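You operate a simulated robot arm through the tools that you are given. There is no shell and no other tool. Be economical: measure what you need, move in short steps, check, and stop when the job is done.

Carry out the task below with a simulated robot arm. There is one attempt and no reset: what you move stays moved.

Task
Put things in order on the white table. At the end: the white nail brush is on the cream tray; the pink candle stands where the purple peg stood; the blue banded soap stands where the white nail brush stood; the purple peg stands where the blue banded soap stood; whatever was shut is shut again. Leave all else as you found it, and nothing knocked over.

The check looks at the end state, three seconds after you hand in, the way a careful person would. Anything else that was tipped, shoved, dropped, spilled or broken makes it a failure.

Robot
A 6-joint arm with a two-finger parallel gripper, fixed in place. Base frame: the origin is at the foot of the arm, x ahead of it, y to its left, z up. Units: mm, degrees, N and s.
With the tool pointing down near the work surface it reaches from about 220 to 620 mm from the base axis. Its first joint turns from -66.0 to 66.0 degrees. Payload 2.7 kg.
Tool frame: the origin (TCP) lies between the finger pads and is the grasp point; the fingertips stand 23 mm ahead of it; z points along the fingers, y is the line along which they close. Largest opening 94 mm; finger width 38, thickness 10; the body of the gripper, 54 by 96 mm, starts 39 mm behind the TCP.
Orientation is told as [roll, pitch, yaw] about the base's x, y, z axes, in that order, counted from this pose: with the fingers straight down and closing along the base's y, the tool's x points along the base's -x, its y along +y and its z along -z.

Tools
- The arm moves only by the tool step_arm. Its argument "series" is a list of rows, each a list of 7 numbers: the shift along the tool's x, y, z in mm, then the turn, a rotation vector about the tool's x, y, z in degrees, then the opening, from 0 (shut) to 1 (fully open). In form: [[tx, ty, tz, rx, ry, rz, jaw], ...]. A call has 1 to 10 rows; each row shifts and turns the commanded pose from where the row before left it, along the tool's axes as they then stand. A row lasts 0.2 s, in which the tool goes at most 50 mm and 8.6 degrees; a call with a longer step from one row to the next is refused whole, and so is a gripper value outside its range. Where a pose cannot be reached the arm comes as near as it can. A force on the tool above 40 N (or 10 N above the force at the start of the call, whichever is more), or a blocked arm, ends the call early, and 0.2 s more pass. The fingers move at their own pace (about 45 mm/s each) and stop on an object; they squeeze with about 39 N. The grip force told is the motor's: it shows also when the fingers shut on nothing. Time passes only in rows, and 0.2 s behind the last, so rows that do not move let the fingers close. The reply holds the time, the measured pose of the TCP, the force on the tool along the base axes, the opening and the grip force, in the units named above and with some noise, and new pictures: "views" is both (left out), scene, wrist or none.
- Cameras (640 x 400 px; columns grow to the right, rows downward): "scene" is fixed at [70.5, -427.7, 1402.7]; the picture's right is [0.82, -0.57, 0.00], its down [-0.33, -0.47, -0.82] and it looks along [0.47, 0.67, -0.57] (base axes); focal length 308 px, centre (320, 200). "wrist" rides on the gripper at [-39, 0, -44] in the tool frame; the picture's right is [0.00, -1.00, 0.00], its down [0.97, 0.00, -0.24] and it looks along [0.24, 0.00, 0.97] (tool axes); focal length 218 px, centre (320, 200).
- pixel_to_xyz(camera, pixels): there is no depth. For up to 12 entries [column, row, z] of the newest picture of that camera ("zoom" is the newest enlarged one), the place [x, y] in the base frame at which the ray of that pixel passes the height z, good to about 2 mm. No time passes.
- close_up(camera, box): a new picture of the part [left, top, right, bottom] of that camera's present view, enlarged. No time passes.
- sign_off(): hands the job in; it is judged then, once.

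Go step by step. Measure first, check grasps and placings, and put right what went wrong. The budget is 80 turns and 120 pictures, counting those below and the enlarged ones. Unless the task says otherwise, let go and move clear before handing in, and close with one line.

The tools are called after "Request:" as a command line: name --pt "numbers of a row" for each row, then --argument value for the rest, lists and objects as JSON in quotes. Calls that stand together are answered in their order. step_arm: Moves the arm, as the interface text tells. Its arguments: {"type":"object","properties":{"series":{"type":"array"},"views":{"type":"string","enum":["both","scene","wrist","none"]}},"required":["series"]} The other tools are called the same way: pixel_to_xyz (camera, pixels) gives the place at which the rays of pixels pass given heights; close_up (camera, box) takes an enlarged picture of a part of a camera's view; sign_off () hands the job in.

At the start:

```text
time_s: 0.0
ee_pos: [424.1, -5.1, 1012.8]
orientation: [0.1, 0.0, 0.1]
ft_force: [-0.1, -0.1, 0.2]
width: 94.0
finger_force: 0.0
```

scene: 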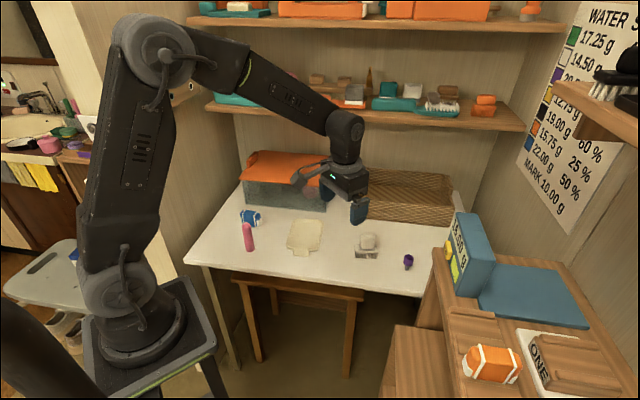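
wrist: 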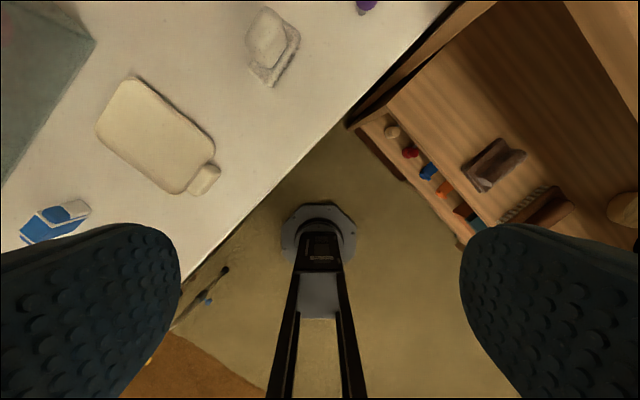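

The scene picture shows the candle (248,237), the soap (250,218), the tray (304,236), the brush (367,245) and the peg (408,261). I'll enlarge those parts before moving.

Request:
close_up --camera "scene" --box '[220, 190, 440, 300]'

Request:
close_up --camera "wrist" --box '[0, 0, 400, 250]'

```text
2.91 times, centred on (330, 245) of scene
```

zoom: 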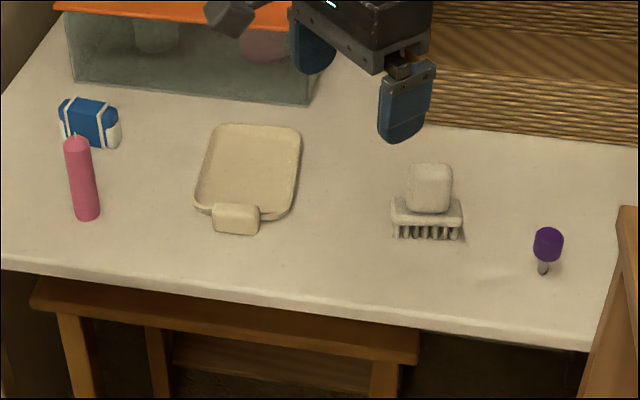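

```text
1.60 times, centred on (200, 125) of wrist
```

zoom: 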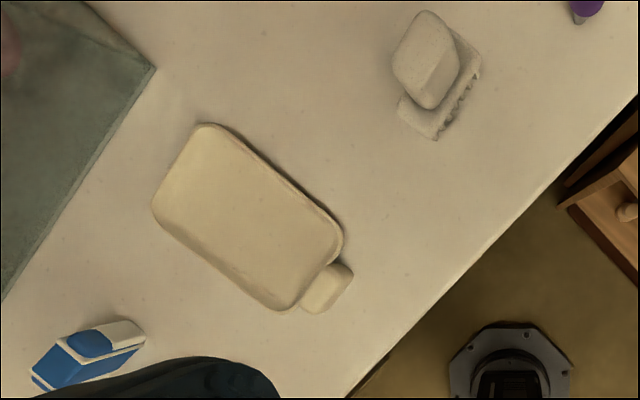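

The objects are all in the open. I'll measure where each one meets the table, z = 720, in the scene picture, plus wrist points for the brush, tray and soap.

Request:
pixel_to_xyz --camera "scene" --pixels '[[249.5, 264.5, 720], [249.8, 264, 720], [406.5, 283.5, 720], [250.5, 239, 720], [261, 240.5, 720], [257, 226, 765], [297, 258.5, 725], [316, 263, 725], [355, 271.5, 720], [378, 271.5, 720], [320, 200, 720], [408, 273, 745]]'

Request:
pixel_to_xyz --camera "wrist" --pixels '[[130, 80, 725], [215, 140, 725], [96, 130, 725], [182, 194, 725], [205, 180, 730], [252, 65, 730], [270, 85, 730], [300, 40, 730], [268, 8, 770], [60, 220, 740], [22, 235, 735], [90, 207, 740]]'

```text
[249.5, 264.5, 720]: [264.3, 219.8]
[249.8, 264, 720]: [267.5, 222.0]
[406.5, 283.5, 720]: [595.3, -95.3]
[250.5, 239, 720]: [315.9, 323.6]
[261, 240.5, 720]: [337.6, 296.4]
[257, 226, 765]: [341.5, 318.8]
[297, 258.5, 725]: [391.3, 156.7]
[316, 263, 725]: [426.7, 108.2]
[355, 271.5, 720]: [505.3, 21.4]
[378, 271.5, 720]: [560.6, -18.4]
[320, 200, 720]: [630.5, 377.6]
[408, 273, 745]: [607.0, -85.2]
```

```text
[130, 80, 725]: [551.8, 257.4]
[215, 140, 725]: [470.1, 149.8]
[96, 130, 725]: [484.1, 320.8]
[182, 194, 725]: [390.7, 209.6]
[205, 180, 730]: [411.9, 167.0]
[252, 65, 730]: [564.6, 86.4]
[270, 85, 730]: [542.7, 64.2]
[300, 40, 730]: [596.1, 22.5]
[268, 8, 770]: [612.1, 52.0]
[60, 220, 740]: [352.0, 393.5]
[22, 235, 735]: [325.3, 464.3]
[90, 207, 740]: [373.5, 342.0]
```

My scene pixels were misread from the enlargement, since the base points sit about 13 px higher. I'll measure again.

Request:
pixel_to_xyz --camera "scene" --pixels '[[250.2, 250, 720], [246.5, 181, 720], [406.6, 269.5, 720], [234.5, 223.5, 720], [247.2, 227, 720], [261, 222.5, 720], [287, 246.5, 722], [309, 251, 722], [354.5, 258, 720], [378, 258.5, 720], [354, 246, 745], [408, 262, 750]]'

Request:
pixel_to_xyz --camera "wrist" --pixels '[[130, 77, 725], [215, 148, 725], [96, 130, 725], [182, 194, 725], [205, 180, 730], [249, 64, 745], [271, 87, 745], [300, 40, 745], [268, 8, 770], [366, 8, 740], [22, 240, 725], [90, 213, 725]]'

Request:
close_up --camera "scene" --box '[225, 200, 289, 264]'

Request:
close_up --camera "scene" --box '[340, 220, 430, 276]'

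```text
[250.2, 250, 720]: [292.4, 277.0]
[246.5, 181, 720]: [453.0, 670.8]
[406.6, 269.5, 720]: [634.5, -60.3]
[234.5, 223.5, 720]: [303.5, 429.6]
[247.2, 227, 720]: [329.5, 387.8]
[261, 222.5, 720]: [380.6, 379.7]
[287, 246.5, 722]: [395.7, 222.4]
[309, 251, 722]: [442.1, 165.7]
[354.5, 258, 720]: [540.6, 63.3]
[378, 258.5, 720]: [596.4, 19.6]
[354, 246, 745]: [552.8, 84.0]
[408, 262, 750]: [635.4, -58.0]
```

```text
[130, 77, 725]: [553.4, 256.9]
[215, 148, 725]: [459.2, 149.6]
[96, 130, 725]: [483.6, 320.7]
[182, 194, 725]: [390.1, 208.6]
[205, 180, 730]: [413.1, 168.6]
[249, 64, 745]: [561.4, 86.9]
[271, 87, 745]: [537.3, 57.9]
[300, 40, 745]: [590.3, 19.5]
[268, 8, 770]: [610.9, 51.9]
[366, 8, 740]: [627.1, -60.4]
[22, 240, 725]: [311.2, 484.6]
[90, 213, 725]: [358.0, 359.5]
```

```text
6.25 times, centred on (257, 232) of scene
```

zoom: 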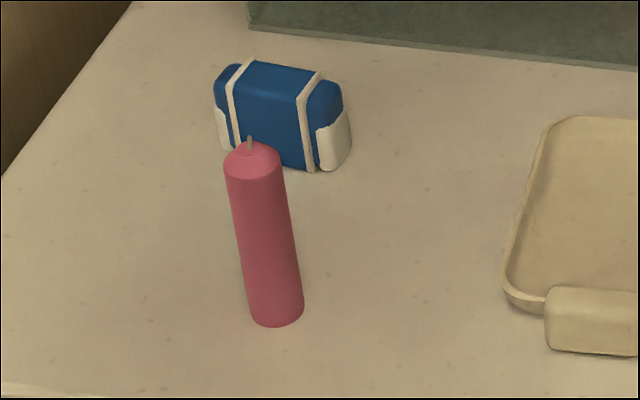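

```text
7.11 times, centred on (385, 248) of scene
```

zoom: 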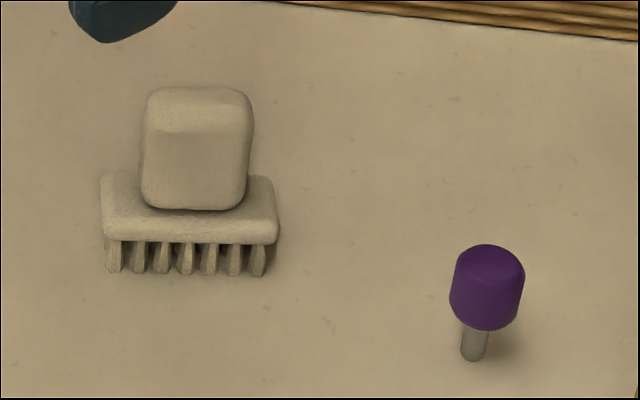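

The zooms are clear. The brush stands at about (570,45), bristles down with its block handle on top. The peg is at about (634,-60) on a thin shank, the candle at (292,277) and the soap at roughly (340,390). I'll move above the brush to see it from overhead.

Request:
step_arm --pt "-37 12 26 0 0 0 1" --pt "-37 12 26 0 0 0 1" --pt "-37 12 26 0 0 0 1" --pt "-37 12 26 0 0 0 1" --pt "0 0 0 0 0 0 1" --pt "0 0 0 0 0 0 1"

Request:
pixel_to_xyz --camera "zoom" --pixels '[[472, 355, 720], [491, 262, 760], [491, 262, 770], [491, 262, 780], [185, 273, 720], [110, 272, 720], [265, 275, 720], [198, 108, 780], [198, 108, 800], [198, 108, 820], [190, 200, 750], [190, 200, 760]]'

```text
time_s: 1.4
ee_pos: [572.6, 43.3, 908.8]
orientation: [0.1, -0.1, -0.1]
ft_force: [-0.5, 1.5, -0.2]
width: 94.0
finger_force: 0.1
```

scene: 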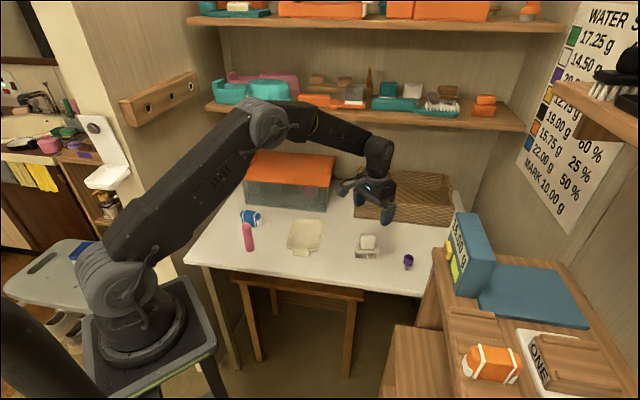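
wrist: 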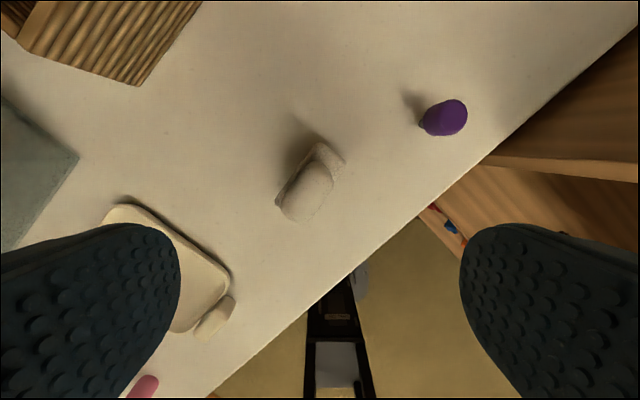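

```text
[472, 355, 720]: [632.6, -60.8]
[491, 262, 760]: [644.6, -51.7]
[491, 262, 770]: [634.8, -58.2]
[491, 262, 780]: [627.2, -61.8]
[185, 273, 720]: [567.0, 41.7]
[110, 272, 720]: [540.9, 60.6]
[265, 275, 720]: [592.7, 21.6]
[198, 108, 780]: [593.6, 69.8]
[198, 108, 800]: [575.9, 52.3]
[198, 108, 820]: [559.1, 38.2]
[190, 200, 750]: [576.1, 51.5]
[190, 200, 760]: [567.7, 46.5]
```

The brush lies near (310,185) in the wrist view, with its long side running diagonally. I'll enlarge it to get the angle and the handle size.

Request:
close_up --camera "wrist" --box '[240, 130, 380, 230]'

```text
4.00 times, centred on (310, 180) of wrist
```

zoom: 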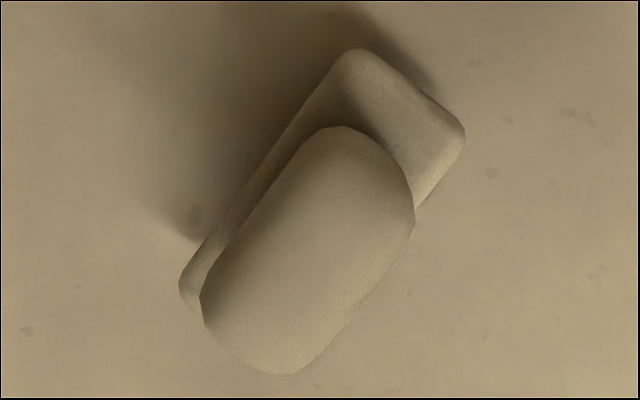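

I'll measure the base plate corners and the handle outline.

Request:
pixel_to_xyz --camera "zoom" --pixels '[[180, 285, 745], [350, 48, 745], [464, 140, 745], [210, 290, 795], [335, 127, 795], [413, 210, 795], [290, 372, 795], [310, 250, 800], [203, 325, 795], [375, 135, 795]]'

```text
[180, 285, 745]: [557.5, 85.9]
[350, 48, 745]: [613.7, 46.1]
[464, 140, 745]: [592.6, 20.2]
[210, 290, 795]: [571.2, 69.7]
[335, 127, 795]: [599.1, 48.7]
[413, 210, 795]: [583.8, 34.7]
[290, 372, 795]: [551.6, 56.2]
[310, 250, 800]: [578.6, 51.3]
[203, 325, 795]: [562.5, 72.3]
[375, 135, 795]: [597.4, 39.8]
```

The plate is centred near (576,53) with its long axis at -36°, and the handle is about 28 mm across. I'll yaw -36°, centre, lower to about z = 845 and check.

Request:
step_arm --pt "-4 10 0 0 0 7.2 1" --pt "0 0 0 0 0 7.2 1" --pt "0 0 0 0 0 7.2 1" --pt "0 0 0 0 0 7.2 1" --pt "0 0 0 0 0 7.2 1" --pt "0 0 30 0 0 0 1" --pt "0 0 30 0 0 0 1" --pt "0 0 0 0 0 0 1"

```text
time_s: 3.2
ee_pos: [575.3, 53.2, 852.0]
orientation: [0.1, -0.1, -35.9]
ft_force: [0.2, -0.9, -0.7]
width: 94.3
finger_force: 0.0
```

scene: 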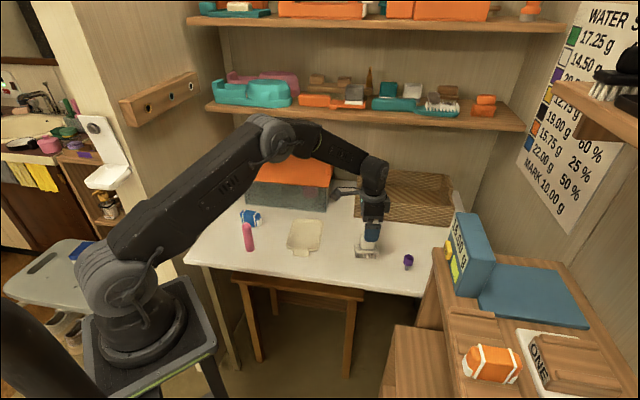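
wrist: 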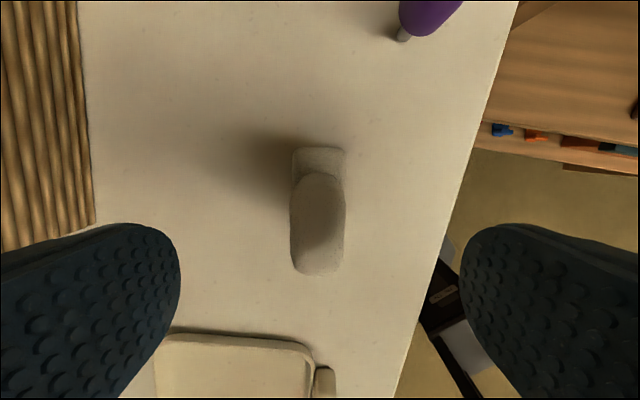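

The brush is aligned and centred at column 318 between the fingers. I'll lower to z ≈ 786 and close.

Request:
step_arm --pt "0 0 22 0 0 0 1" --pt "0 0 22 0 0 0 1" --pt "0 0 20 0 0 0 1" --pt "0 0 0 0 0 0 0.3" --pt "0 0 0 0 0 0 0" --pt "0 0 0 0 0 0 0" --pt "0 0 0 0 0 0 0" --pt "0 0 0 0 0 0 0"

Request:
close_up --camera "scene" --box '[330, 190, 430, 280]'

```text
time_s: 5.0
ee_pos: [574.4, 52.5, 786.9]
orientation: [0.1, 0.0, -36.0]
ft_force: [-0.1, 0.0, 1.4]
width: 25.7
finger_force: 38.6
```

scene: 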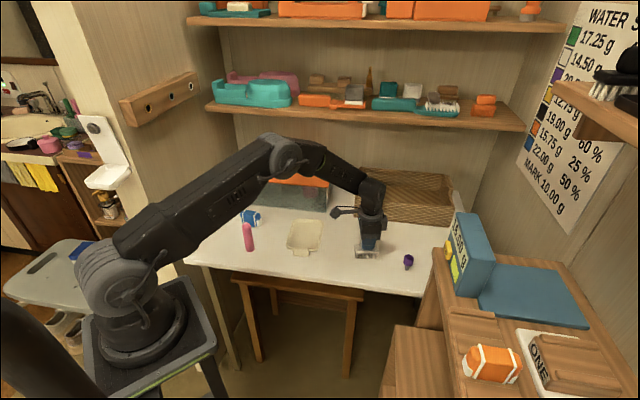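
wrist: 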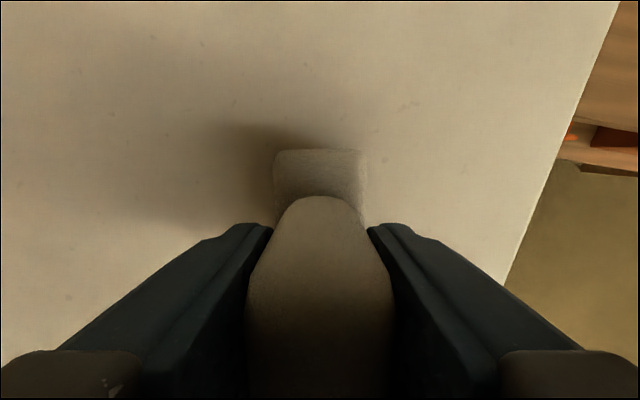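

```text
4.44 times, centred on (380, 235) of scene
```

zoom: 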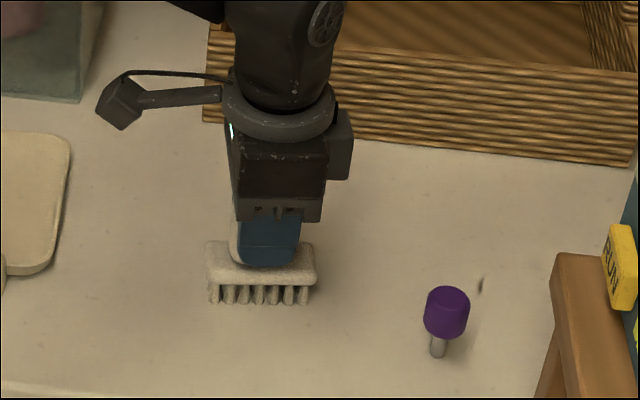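

The brush is held (width 25.7, force 38.6). I'll lift it 100 mm and carry it toward the tray at (472,234). I'll also measure the tank's corner for clearance.

Request:
step_arm --pt "0 0 -25 0 0 0 0" --pt "0 0 -40 0 0 0 0" --pt "0 0 -45 0 0 0 0" --pt "37.8 17.3 0 0 0 0 0" --pt "37.8 17.3 0 0 0 0 0" --pt "37.8 17.3 0 0 0 0 0" --pt "0 0 0 0 0 0 0"

Request:
pixel_to_xyz --camera "scene" --pixels '[[325, 211, 720], [245, 205, 720], [329, 187, 800], [329, 187, 820], [329, 187, 840]]'

```text
time_s: 6.6
ee_pos: [513.4, 161.3, 896.3]
orientation: [0.0, -0.1, -36.0]
ft_force: [0.9, 0.6, -1.6]
width: 25.7
finger_force: 38.4
```

scene: 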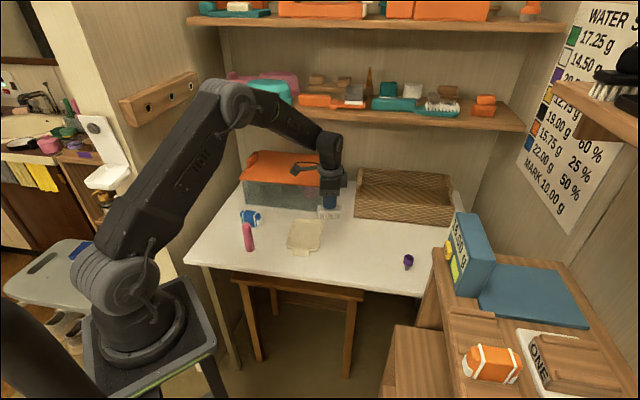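
wrist: 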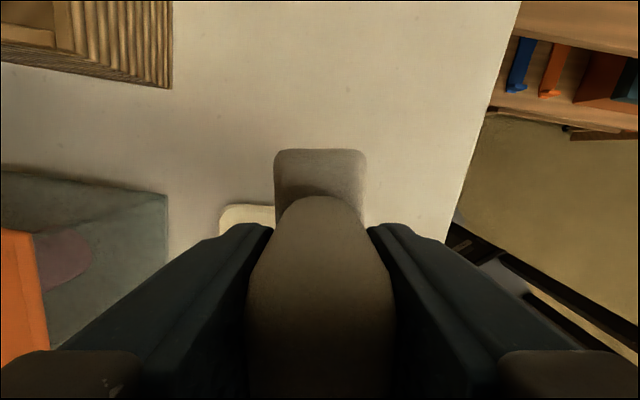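

```text
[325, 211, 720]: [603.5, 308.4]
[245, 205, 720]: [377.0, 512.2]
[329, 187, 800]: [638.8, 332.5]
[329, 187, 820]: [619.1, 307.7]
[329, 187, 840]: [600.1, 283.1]
```

The tank front is about 140 mm beyond the tray centre, so there is room. I'll go on to above the tray and then turn the brush to line up with the tray's long axis (+49°).

Request:
step_arm --pt "37.8 17.3 0 0 0 0 0" --pt "37.8 17.3 0 0 0 0 0" --pt "0 0 0 0 0 -8.5 0" --pt "0 0 0 0 0 -8.5 0" --pt "0 0 0 0 0 -8.5 0" --pt "0 0 0 0 0 -8.5 0" --pt "0 0 0 0 0 -8.5 0" --pt "0 0 0 0 0 -8.5 0" --pt "0 0 0 0 0 -8.5 0" --pt "0 0 0 0 0 -8.5 0" --views "none"

Request:
step_arm --pt "0 0 0 0 0 -8.5 0" --pt "0 0 0 0 0 -8.5 0" --pt "0 0 0 0 0 0 0"

```text
time_s: 8.8
ee_pos: [473.9, 233.1, 895.8]
orientation: [-0.1, -0.1, 32.2]
ft_force: [0.3, -0.6, -0.3]
width: 25.7
finger_force: 39.2
```

```text
time_s: 9.6
ee_pos: [473.4, 233.0, 895.9]
orientation: [-0.1, -0.1, 49.1]
ft_force: [-0.6, 0.3, -0.4]
width: 25.6
finger_force: 38.6
```

scene: 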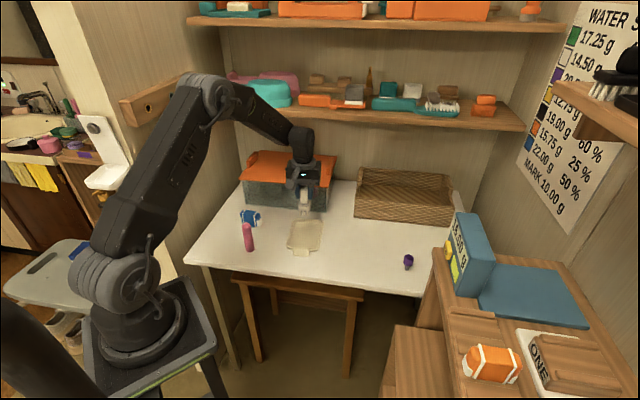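
wrist: 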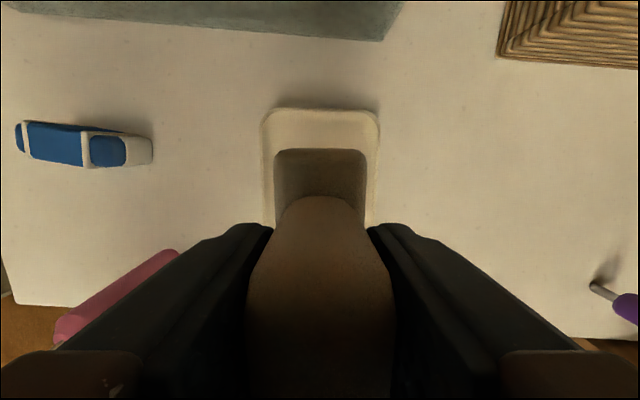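

The brush lines up with the tray (columns 262 to 380, centre about 320). I'll check the tray's far end and take soap measurements from this view.

Request:
pixel_to_xyz --camera "wrist" --pixels '[[265, 112, 730], [378, 112, 730], [320, 110, 730], [262, 200, 730], [378, 200, 730], [20, 155, 740], [88, 165, 740], [150, 163, 735], [150, 140, 750], [90, 135, 760], [20, 122, 760]]'

Request:
close_up --camera "wrist" --box '[0, 90, 160, 190]'

Request:
close_up --camera "scene" --box '[270, 180, 350, 260]'

```text
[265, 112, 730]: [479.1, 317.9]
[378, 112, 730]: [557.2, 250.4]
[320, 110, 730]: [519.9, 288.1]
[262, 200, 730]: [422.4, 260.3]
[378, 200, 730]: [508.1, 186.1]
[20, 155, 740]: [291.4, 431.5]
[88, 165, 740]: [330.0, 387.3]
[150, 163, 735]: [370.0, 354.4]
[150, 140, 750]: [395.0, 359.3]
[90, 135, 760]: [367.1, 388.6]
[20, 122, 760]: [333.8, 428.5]
```

```text
4.00 times, centred on (80, 140) of wrist
```

zoom: 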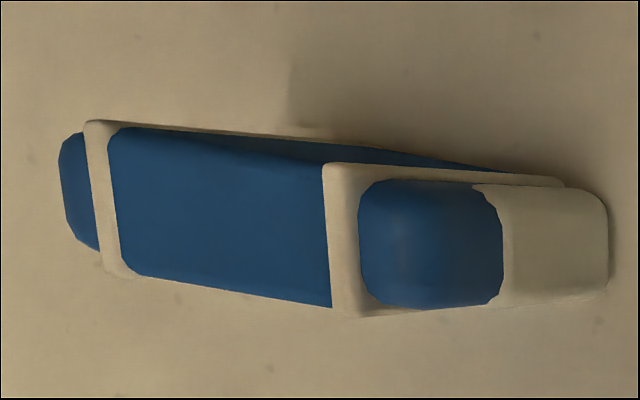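

```text
5.00 times, centred on (310, 220) of scene
```

zoom: 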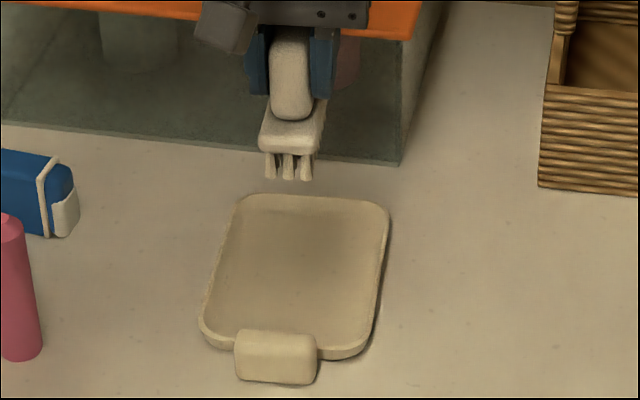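

The tray's centre is about (470,240), so the brush is well inside it. I'll lower it to just above the tray floor.

Request:
step_arm --pt "0 0 40 0 0 0 0" --pt "0 0 40 0 0 0 0" --pt "0 0 16 0 0 0 0" --pt "0 0 3 0 0 0 0" --pt "0 0 0 0 0 0 0" --views "none"

Request:
close_up --camera "scene" --box '[270, 190, 350, 260]'

```text
time_s: 10.8
ee_pos: [473.5, 234.0, 796.2]
orientation: [-0.2, -0.1, 49.0]
ft_force: [-0.6, -0.3, -0.7]
width: 25.6
finger_force: 38.7
```

```text
5.71 times, centred on (310, 225) of scene
```

zoom: 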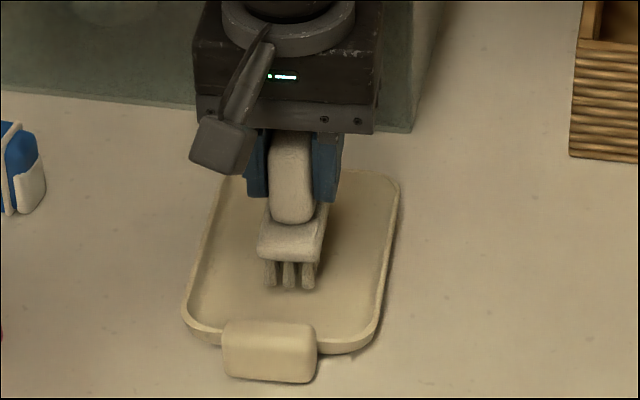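

The brush hangs a few mm above the tray floor. I'll lower it in 1.5 mm steps.

Request:
step_arm --pt "0 0 1.5 0 0 0 0" --pt "0 0 1.5 0 0 0 0" --pt "0 0 1.5 0 0 0 0" --pt "0 0 0 0 0 0 0" --views "none"

```text
time_s: 11.8
ee_pos: [472.9, 233.6, 792.5]
orientation: [-0.1, -0.1, 49.0]
ft_force: [-0.3, 0.0, -1.7]
width: 25.7
finger_force: 38.5
```

Request:
step_arm --pt "0 0 1 0 0 0 0" --pt "0 0 1 0 0 0 0" --pt "0 0 0 0 0 0 0" --views "none"

```text
time_s: 12.6
ee_pos: [474.0, 233.3, 791.2]
orientation: [0.0, 0.0, 49.0]
ft_force: [-4.1, -2.0, 9.2]
width: 25.5
finger_force: 39.3
```

There is contact at 9 N. I'll release and rise, then look.

Request:
step_arm --pt "0 0 0 0 0 0 0.4" --pt "0 0 0 0 0 0 0.7" --pt "0 0 0 0 0 0 0.7" --pt "0 0 -30 0 0 0 0.7" --pt "0 0 -40 0 0 0 1" --pt "0 0 -40 0 0 0 1" --pt "0 0 0 0 0 0 1" --views "wrist"

Request:
close_up --camera "scene" --box '[230, 190, 340, 260]'

```text
time_s: 14.2
ee_pos: [472.3, 234.9, 901.5]
orientation: [0.0, 0.0, 49.0]
ft_force: [-0.1, -1.6, 0.1]
width: 93.9
finger_force: 0.0
```

wrist: 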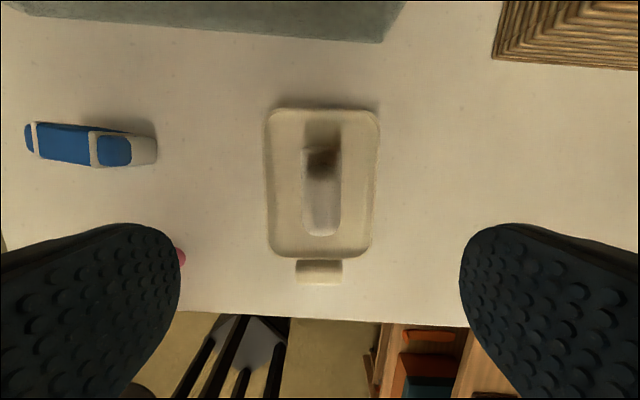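

```text
5.71 times, centred on (285, 225) of scene
```

zoom: 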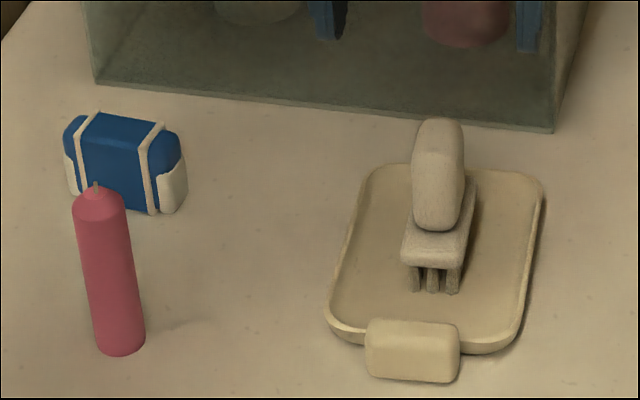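

The brush stands on the tray. Next is the soap, so I'll measure its bottom edges and the candle, and move above the soap.

Request:
pixel_to_xyz --camera "zoom" --pixels '[[75, 193, 720], [152, 213, 720], [172, 212, 720], [187, 195, 720], [125, 118, 765], [125, 118, 775], [125, 135, 765], [121, 345, 720], [100, 205, 820], [100, 205, 840], [100, 205, 860]]'

Request:
step_arm --pt "0 0 -20 0 0 8 1" --pt "0 0 0 0 0 8 1" --pt "0 0 0 0 0 8 1" --pt "0 0 0 0 0 8 1" --pt "0 0 0 0 0 8 1" --pt "0 0 0 0 0 8 1" --pt "0 0 0 0 0 1 1" --pt "40 29 0 0 0 0 1" --pt "40 29 0 0 0 0 1" --pt "0 0 0 0 0 0 1" --views "wrist"

```text
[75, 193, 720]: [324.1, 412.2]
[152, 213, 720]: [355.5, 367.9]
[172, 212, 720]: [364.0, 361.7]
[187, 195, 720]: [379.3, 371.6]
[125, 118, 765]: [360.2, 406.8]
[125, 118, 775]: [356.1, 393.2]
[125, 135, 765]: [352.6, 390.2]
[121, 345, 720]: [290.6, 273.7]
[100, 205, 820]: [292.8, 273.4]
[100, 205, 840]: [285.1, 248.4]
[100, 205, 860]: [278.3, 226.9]
```

```text
time_s: 16.4
ee_pos: [393.1, 292.0, 919.9]
orientation: [-0.1, -0.1, 0.0]
ft_force: [-0.2, -0.9, 0.1]
width: 94.2
finger_force: 0.1
```

wrist: 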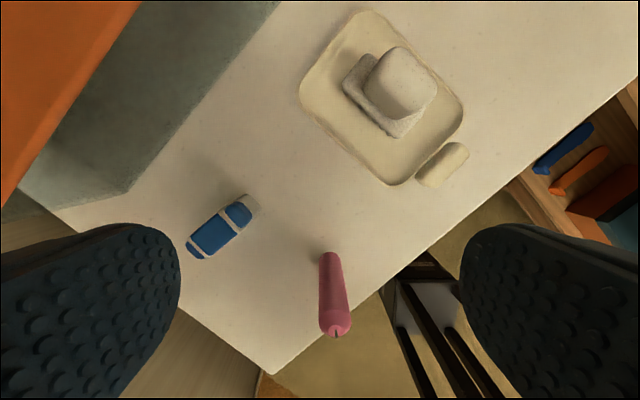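

The soap is at (220,225) in the wrist view. I'll move directly above it for a clear overhead look.

Request:
step_arm --pt "15 33 0 0 0 0 1" --pt "15 33 0 0 0 0 1" --pt "15 33 20 0 0 0 1" --pt "0 0 30 0 0 0 1" --pt "0 0 0 0 0 0 1" --views "both"

Request:
close_up --camera "wrist" --box '[240, 130, 400, 230]'

```text
time_s: 17.6
ee_pos: [349.5, 390.1, 870.8]
orientation: [-0.1, -0.1, 0.0]
ft_force: [-0.3, -0.9, 0.7]
width: 93.8
finger_force: 0.0
```

scene: 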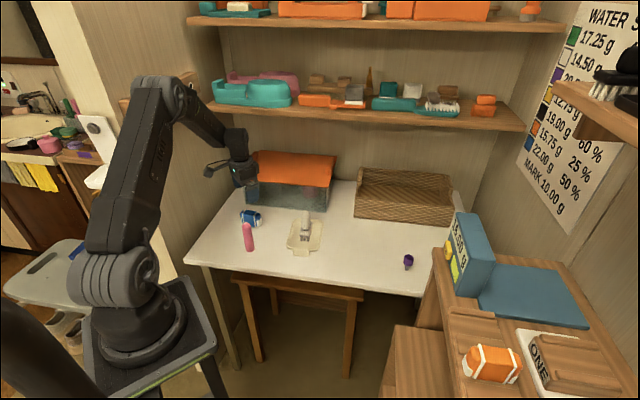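
wrist: 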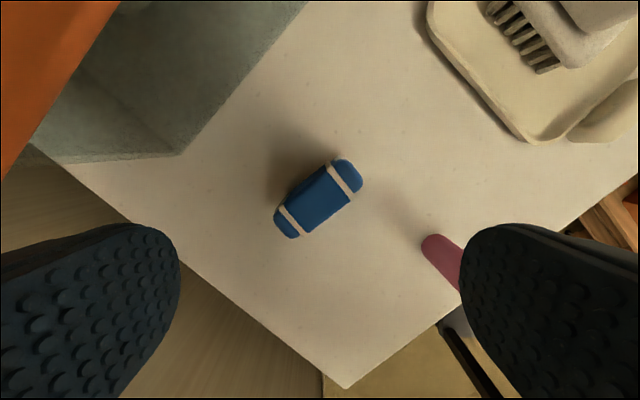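

```text
4.00 times, centred on (320, 180) of wrist
```

zoom: 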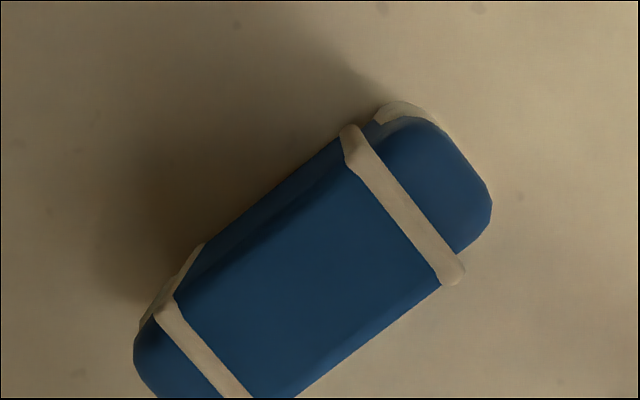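

I'll measure the soap's outline at its top height.

Request:
pixel_to_xyz --camera "wrist" --pixels '[[328, 162.5, 765], [354, 200, 765], [280, 206, 765], [298, 237, 765], [276, 225, 765], [361, 178, 765], [318, 200, 765], [283, 209, 720], [327, 165, 720]]'

Request:
close_up --camera "wrist" --box '[256, 150, 384, 246]'

```text
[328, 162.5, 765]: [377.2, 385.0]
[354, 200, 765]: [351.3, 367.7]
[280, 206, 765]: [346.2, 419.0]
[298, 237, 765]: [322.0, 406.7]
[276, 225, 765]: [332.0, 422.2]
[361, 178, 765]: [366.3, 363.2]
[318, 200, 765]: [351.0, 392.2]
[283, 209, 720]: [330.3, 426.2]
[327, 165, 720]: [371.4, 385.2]
```

```text
4.17 times, centred on (320, 198) of wrist
```

zoom: 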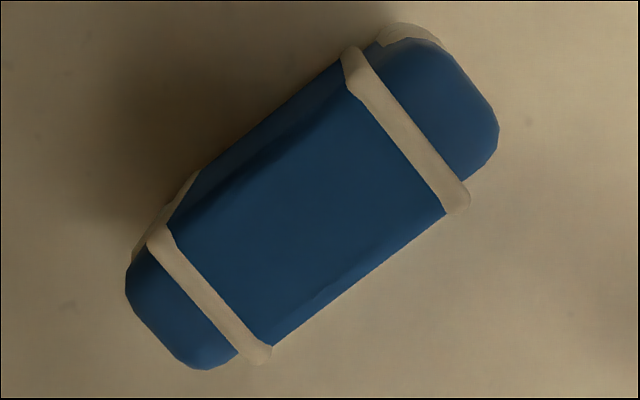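

The soap's centre is about (350,394), its long axis at -53° and its top at about 766. I'll yaw -53°, lower partway and check.

Request:
step_arm --pt "0 3.5 0 0 0 7.6 1" --pt "0 0 0 0 0 7.6 1" --pt "0 0 0 0 0 7.6 1" --pt "0 0 0 0 0 7.6 1" --pt "0 0 0 0 0 7.6 1" --pt "0 0 0 0 0 7.6 1" --pt "0 0 0 0 0 7.4 1" --pt "0 0 40 0 0 0 1" --pt "0 0 20 0 0 0 1" --pt "0 0 0 0 0 0 1"

```text
time_s: 19.8
ee_pos: [348.3, 394.6, 809.6]
orientation: [0.1, 0.0, -53.0]
ft_force: [-0.1, -0.4, 0.7]
width: 94.0
finger_force: 0.1
```

scene: 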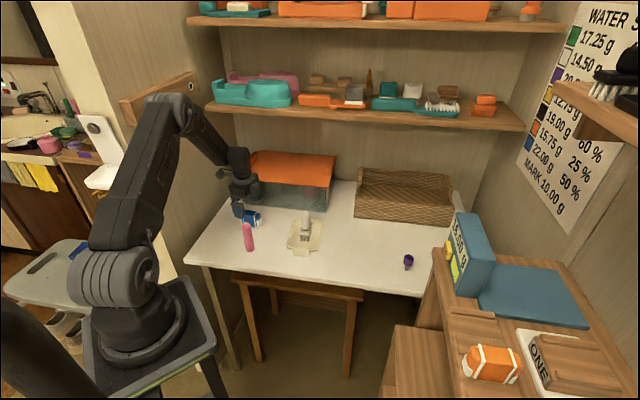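
wrist: 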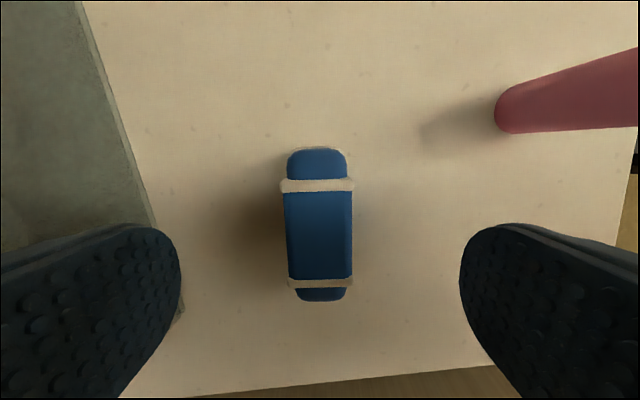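

The soap is aligned and centred, and the candle and tank are clear of the fingers. I'll lower to z ≈ 750 and close.

Request:
step_arm --pt "0 0 25 0 0 0 1" --pt "0 0 25 0 0 0 1" --pt "0 0 9 0 0 0 1" --pt "0 0 0 0 0 0 0.3" --pt "0 0 0 0 0 0 0" --pt "0 0 0 0 0 0 0" --pt "0 0 0 0 0 0 0" --pt "0 0 0 0 0 0 0" --views "none"

Request:
close_up --camera "scene" --box '[210, 180, 290, 260]'

```text
time_s: 21.6
ee_pos: [348.5, 394.4, 751.4]
orientation: [0.1, -0.2, -53.0]
ft_force: [-0.3, -0.2, 0.5]
width: 27.6
finger_force: 39.1
```

```text
5.00 times, centred on (250, 220) of scene
```

zoom: 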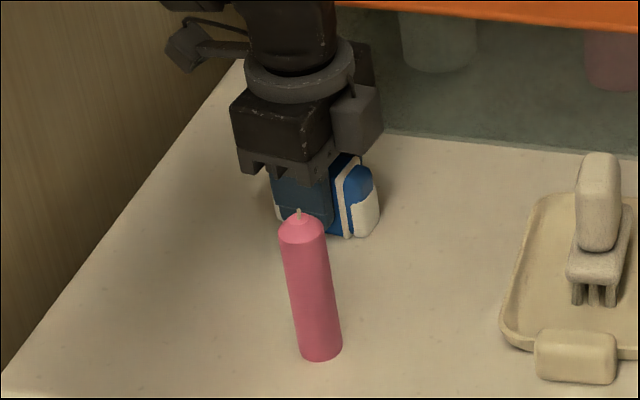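

The soap is held (27.6 mm, 39 N). I'll lift 140 mm and carry it toward (576,53).

Request:
step_arm --pt "0 0 -20 0 0 0 0" --pt "0 0 -40 0 0 0 0" --pt "0 0 -40 0 0 0 0" --pt "0 0 -40 0 0 0 0" --pt "-45.5 -2.6 0 0 0 0 0" --pt "-45.5 -2.6 0 0 0 0 0" --pt "-45.5 -2.6 0 0 0 0 0" --pt "-45.5 -2.6 0 0 0 0 0" --pt "-45.5 -2.6 0 0 0 0 0" --pt "-45.5 -2.6 0 0 0 0 0" --views "none"

Request:
step_arm --pt "-45.5 -2.6 0 0 0 0 0" --pt "-45.5 -2.6 0 0 0 0 0" --pt "-45.5 -2.6 0 0 0 0 0" --pt "0 0 0 0 0 -8.5 0" --pt "0 0 0 0 0 -8.5 0" --pt "0 0 0 0 0 0 0"

```text
time_s: 23.8
ee_pos: [499.2, 167.3, 892.7]
orientation: [0.0, 0.1, -52.9]
ft_force: [1.1, 0.0, 0.0]
width: 27.7
finger_force: 38.9
```

```text
time_s: 25.2
ee_pos: [576.1, 53.4, 892.3]
orientation: [-0.1, -0.1, -35.9]
ft_force: [-0.2, 0.1, -0.1]
width: 27.5
finger_force: 39.5
```

scene: 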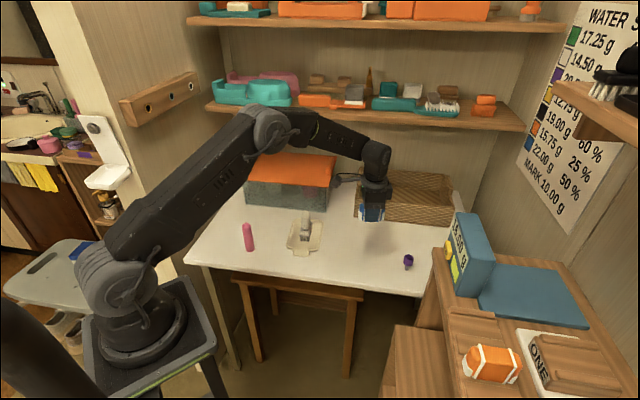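
wrist: 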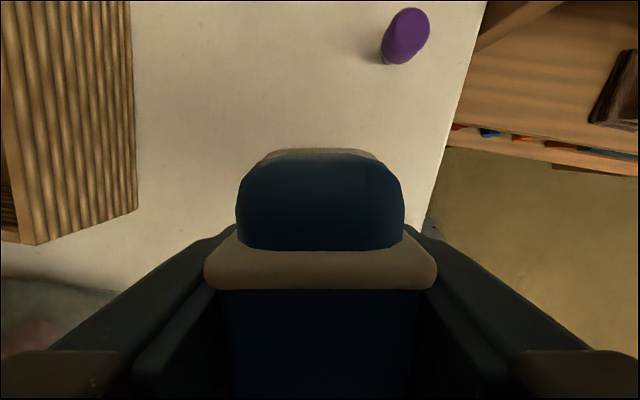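

I'm above the old brush spot (576,53). I'll lower the soap to just above the table.

Request:
step_arm --pt "0 0 40 0 0 0 0" --pt "0 0 40 0 0 0 0" --pt "0 0 40 0 0 0 0" --pt "0 0 16 0 0 0 0" --pt "0 0 2 0 0 0 0" --pt "0 0 1 0 0 0 0" --pt "0 0 0 0 0 0 0" --views "none"

Request:
close_up --camera "scene" --box '[330, 200, 420, 280]'

```text
time_s: 26.8
ee_pos: [575.4, 52.9, 752.1]
orientation: [0.1, -0.2, -36.0]
ft_force: [0.8, -0.2, -1.0]
width: 27.5
finger_force: 38.7
```

```text
5.00 times, centred on (375, 240) of scene
```

zoom: 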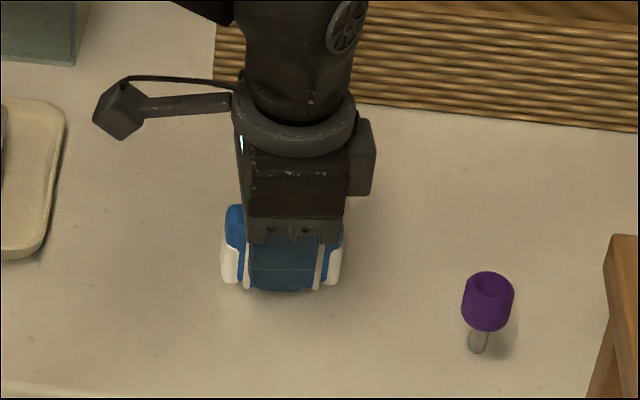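

Request:
step_arm --pt "0 0 1 0 0 0 0" --pt "0 0 1 0 0 0 0" --pt "0 0 0 0 0 0 0" --views "none"

```text
time_s: 27.6
ee_pos: [577.3, 52.1, 751.9]
orientation: [0.1, -0.1, -35.9]
ft_force: [-3.4, 0.1, 8.0]
width: 27.7
finger_force: 39.3
```

There is contact at 8 N. I'll release, rise and look.

Request:
step_arm --pt "0 0 0 0 0 0 0.4" --pt "0 0 0 0 0 0 0.6" --pt "0 0 0 0 0 0 0.7" --pt "0 0 -30 0 0 0 0.7" --pt "0 0 -40 0 0 0 1" --pt "0 0 -40 0 0 0 1" --pt "0 0 0 0 0 0 1" --views "wrist"

Request:
close_up --camera "scene" --box '[340, 210, 430, 280]'

```text
time_s: 29.2
ee_pos: [575.9, 53.1, 861.2]
orientation: [0.0, -0.1, -36.1]
ft_force: [0.3, 0.4, 0.1]
width: 93.8
finger_force: 0.1
```

wrist: 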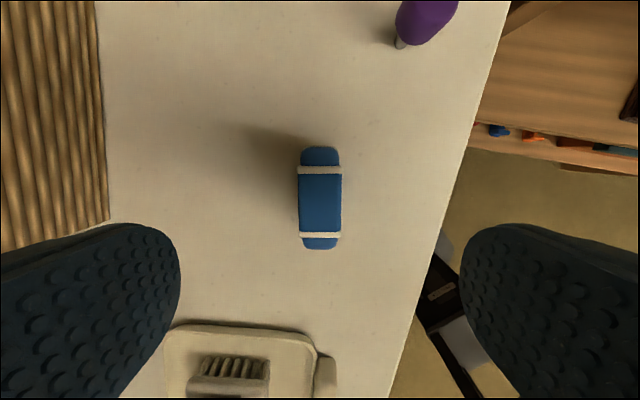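

```text
5.71 times, centred on (385, 245) of scene
```

zoom: 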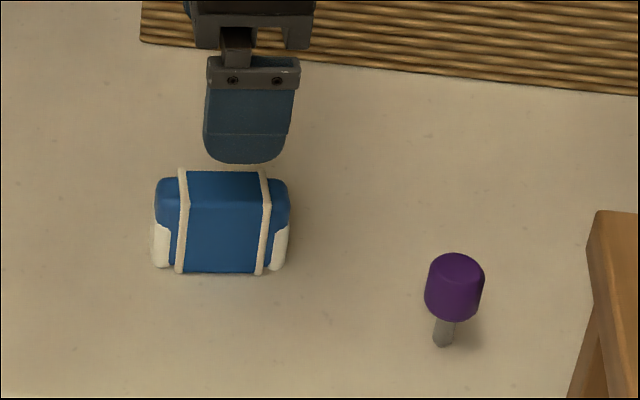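

The soap stands at the brush's old place. Next is the peg at about (633,-61), which is near the side cabinet. I'll measure the cabinet and move high over the peg.

Request:
pixel_to_xyz --camera "zoom" --pixels '[[595, 213, 720], [595, 213, 760], [595, 213, 800], [595, 213, 840], [443, 344, 720], [455, 266, 770], [455, 320, 740]]'

Request:
step_arm --pt "0 0 -40 0 0 -8 1" --pt "0 0 0 0 0 -8 1" --pt "0 0 0 0 0 -8 1" --pt "0 0 0 0 0 -8 1" --pt "0 0 0 0 0 -4 1" --pt "-10 -35 0 0 0 0 1" --pt "-10 -35 0 0 0 0 1" --pt "-10 -35 0 0 0 0 1" --pt "0 0 0 0 0 0 1"

```text
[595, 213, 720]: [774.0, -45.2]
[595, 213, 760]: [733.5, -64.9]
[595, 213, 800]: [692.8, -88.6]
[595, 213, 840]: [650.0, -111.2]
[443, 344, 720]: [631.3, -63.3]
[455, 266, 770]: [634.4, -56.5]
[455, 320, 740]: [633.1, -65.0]
```

```text
time_s: 31.2
ee_pos: [606.8, -52.7, 900.0]
orientation: [0.0, -0.1, 0.1]
ft_force: [-0.1, 0.4, 0.4]
width: 94.0
finger_force: 0.0
```

scene: 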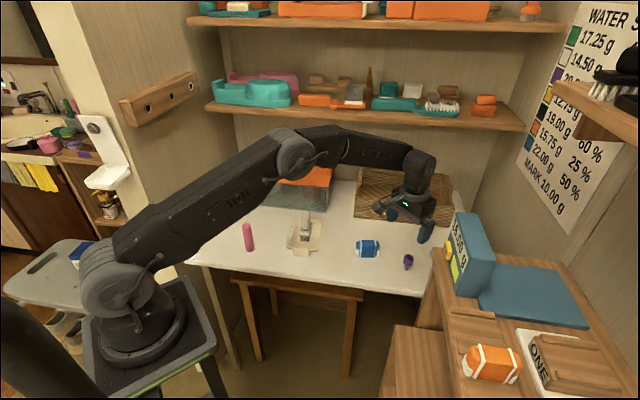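
wrist: 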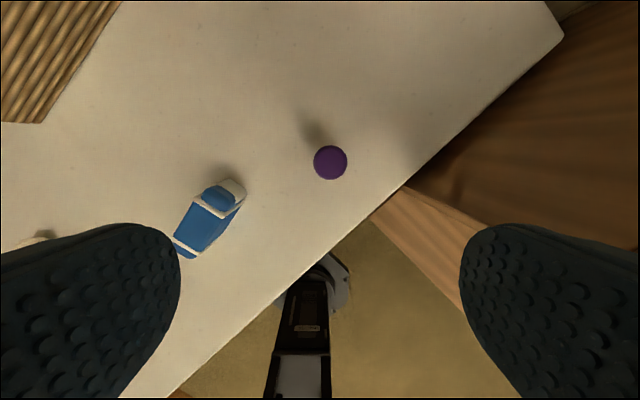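

The peg head is at (330,162) in the wrist view, with the cabinet to its right. I'll enlarge both views to gauge the cabinet's height and distance.

Request:
close_up --camera "wrist" --box '[290, 60, 530, 260]'

Request:
close_up --camera "scene" --box '[380, 200, 500, 320]'

Request:
pixel_to_xyz --camera "wrist" --pixels '[[405, 187, 720], [405, 187, 760], [405, 187, 800], [405, 187, 840], [470, 260, 800], [470, 260, 840], [330, 162, 765], [330, 162, 770], [563, 37, 720], [400, 190, 720]]'

```text
2.00 times, centred on (410, 160) of wrist
```

zoom: 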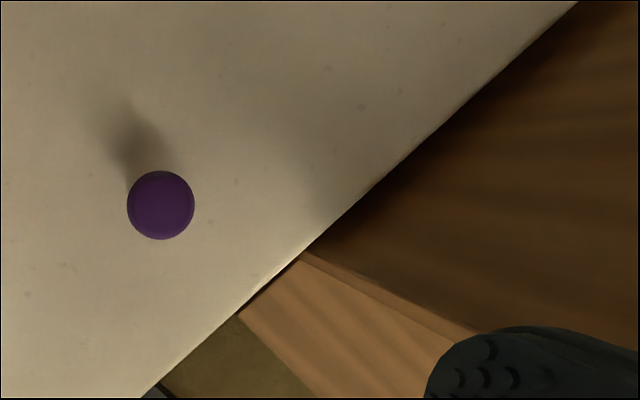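

```text
3.33 times, centred on (440, 260) of scene
```

zoom: 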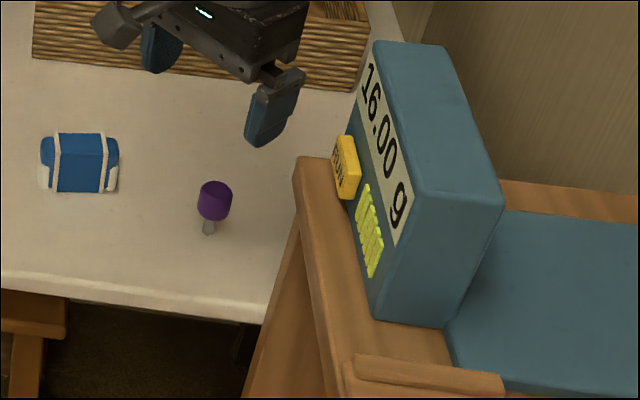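

```text
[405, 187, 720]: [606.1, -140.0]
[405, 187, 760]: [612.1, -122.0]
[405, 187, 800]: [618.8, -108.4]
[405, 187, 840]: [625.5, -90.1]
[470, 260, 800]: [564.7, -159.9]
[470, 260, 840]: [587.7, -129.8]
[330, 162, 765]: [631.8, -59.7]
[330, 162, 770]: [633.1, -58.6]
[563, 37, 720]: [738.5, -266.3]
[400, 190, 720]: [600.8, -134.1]
```

The cabinet is a wall along the table's front edge, about 75 mm from the peg. Its corner is near (606,-140) and it rises to roughly 880. I'll yaw +46° so the fingers close parallel to that wall with the camera stem pointing away, then move over the peg, half open.

Request:
step_arm --pt "-26 -8 0 0 0 -7.7 0.7" --pt "0 0 0 0 0 -7.7 0.7" --pt "0 0 0 0 0 -7.7 0.7" --pt "0 0 0 0 0 -7.7 0.7" --pt "0 0 0 0 0 -7.7 0.7" --pt "0 0 0 0 0 -7.5 0.7" --pt "0 0 40 0 0 0 0.7" --pt "0 0 25 0 0 0 0.7" --pt "0 0 0 0 0 0 0.7"

Request:
close_up --camera "scene" --box '[350, 180, 470, 300]'

```text
time_s: 33.2
ee_pos: [632.1, -59.4, 836.3]
orientation: [0.0, -0.1, 46.0]
ft_force: [0.2, -0.8, -0.3]
width: 65.7
finger_force: 0.1
```

scene: 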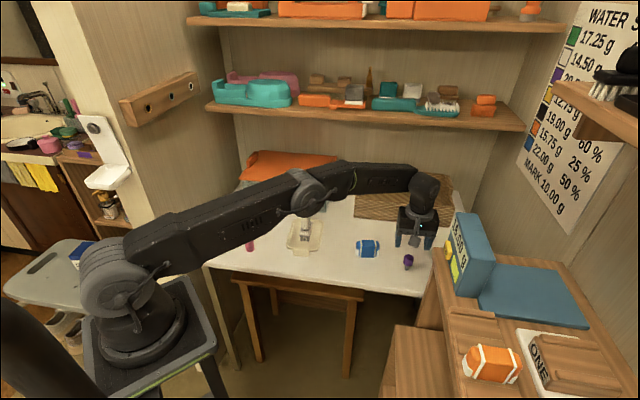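
wrist: 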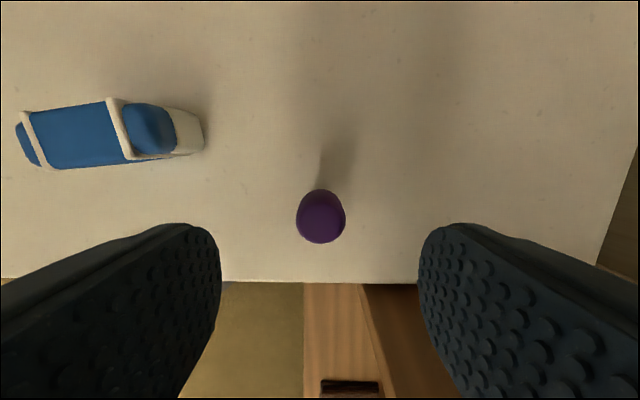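

```text
3.33 times, centred on (410, 240) of scene
```

zoom: 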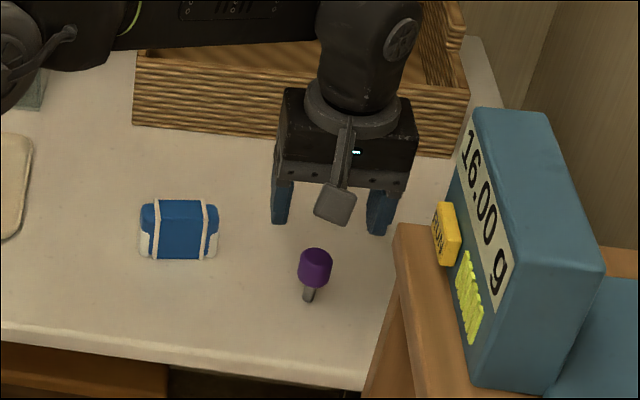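

The stem box is on the side toward the cabinet, so yaw +30° gives better clearance all round. The peg is centred at column 321. I'll turn back 16°, lower to z ≈ 766 and close gently.

Request:
step_arm --pt "0 0 0 0 0 8 0.7" --pt "0 0 0 0 0 8 0.7" --pt "0 0 20 0 0 0 0.7" --pt "0 0 20 0 0 0 0.7" --pt "0 0 0 0 0 0 0.7"

Request:
close_up --camera "scene" --box '[370, 200, 450, 280]'

```text
time_s: 34.4
ee_pos: [632.8, -59.6, 796.6]
orientation: [-0.1, -0.2, 30.0]
ft_force: [-0.3, -0.3, -0.5]
width: 65.8
finger_force: 0.0
```

scene: 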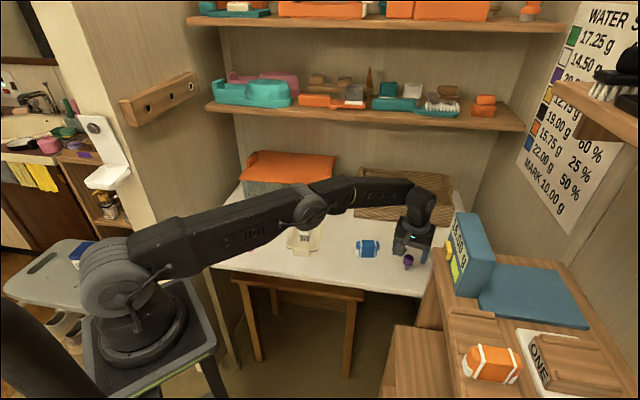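
wrist: 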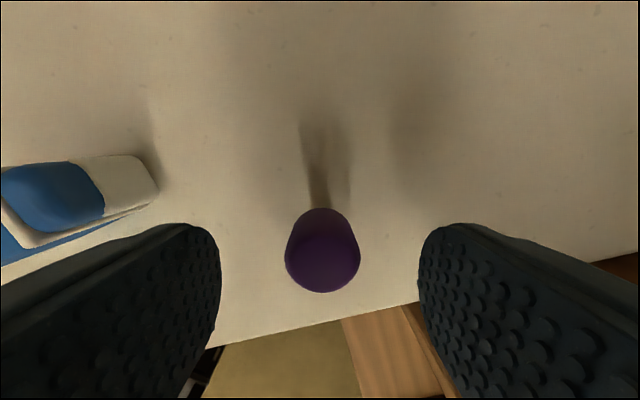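

```text
5.00 times, centred on (410, 240) of scene
```

zoom: 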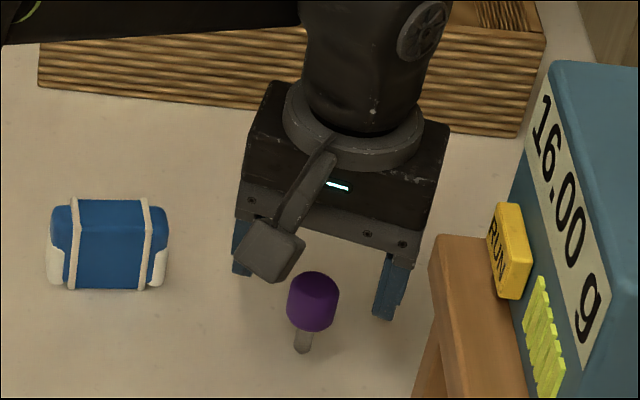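

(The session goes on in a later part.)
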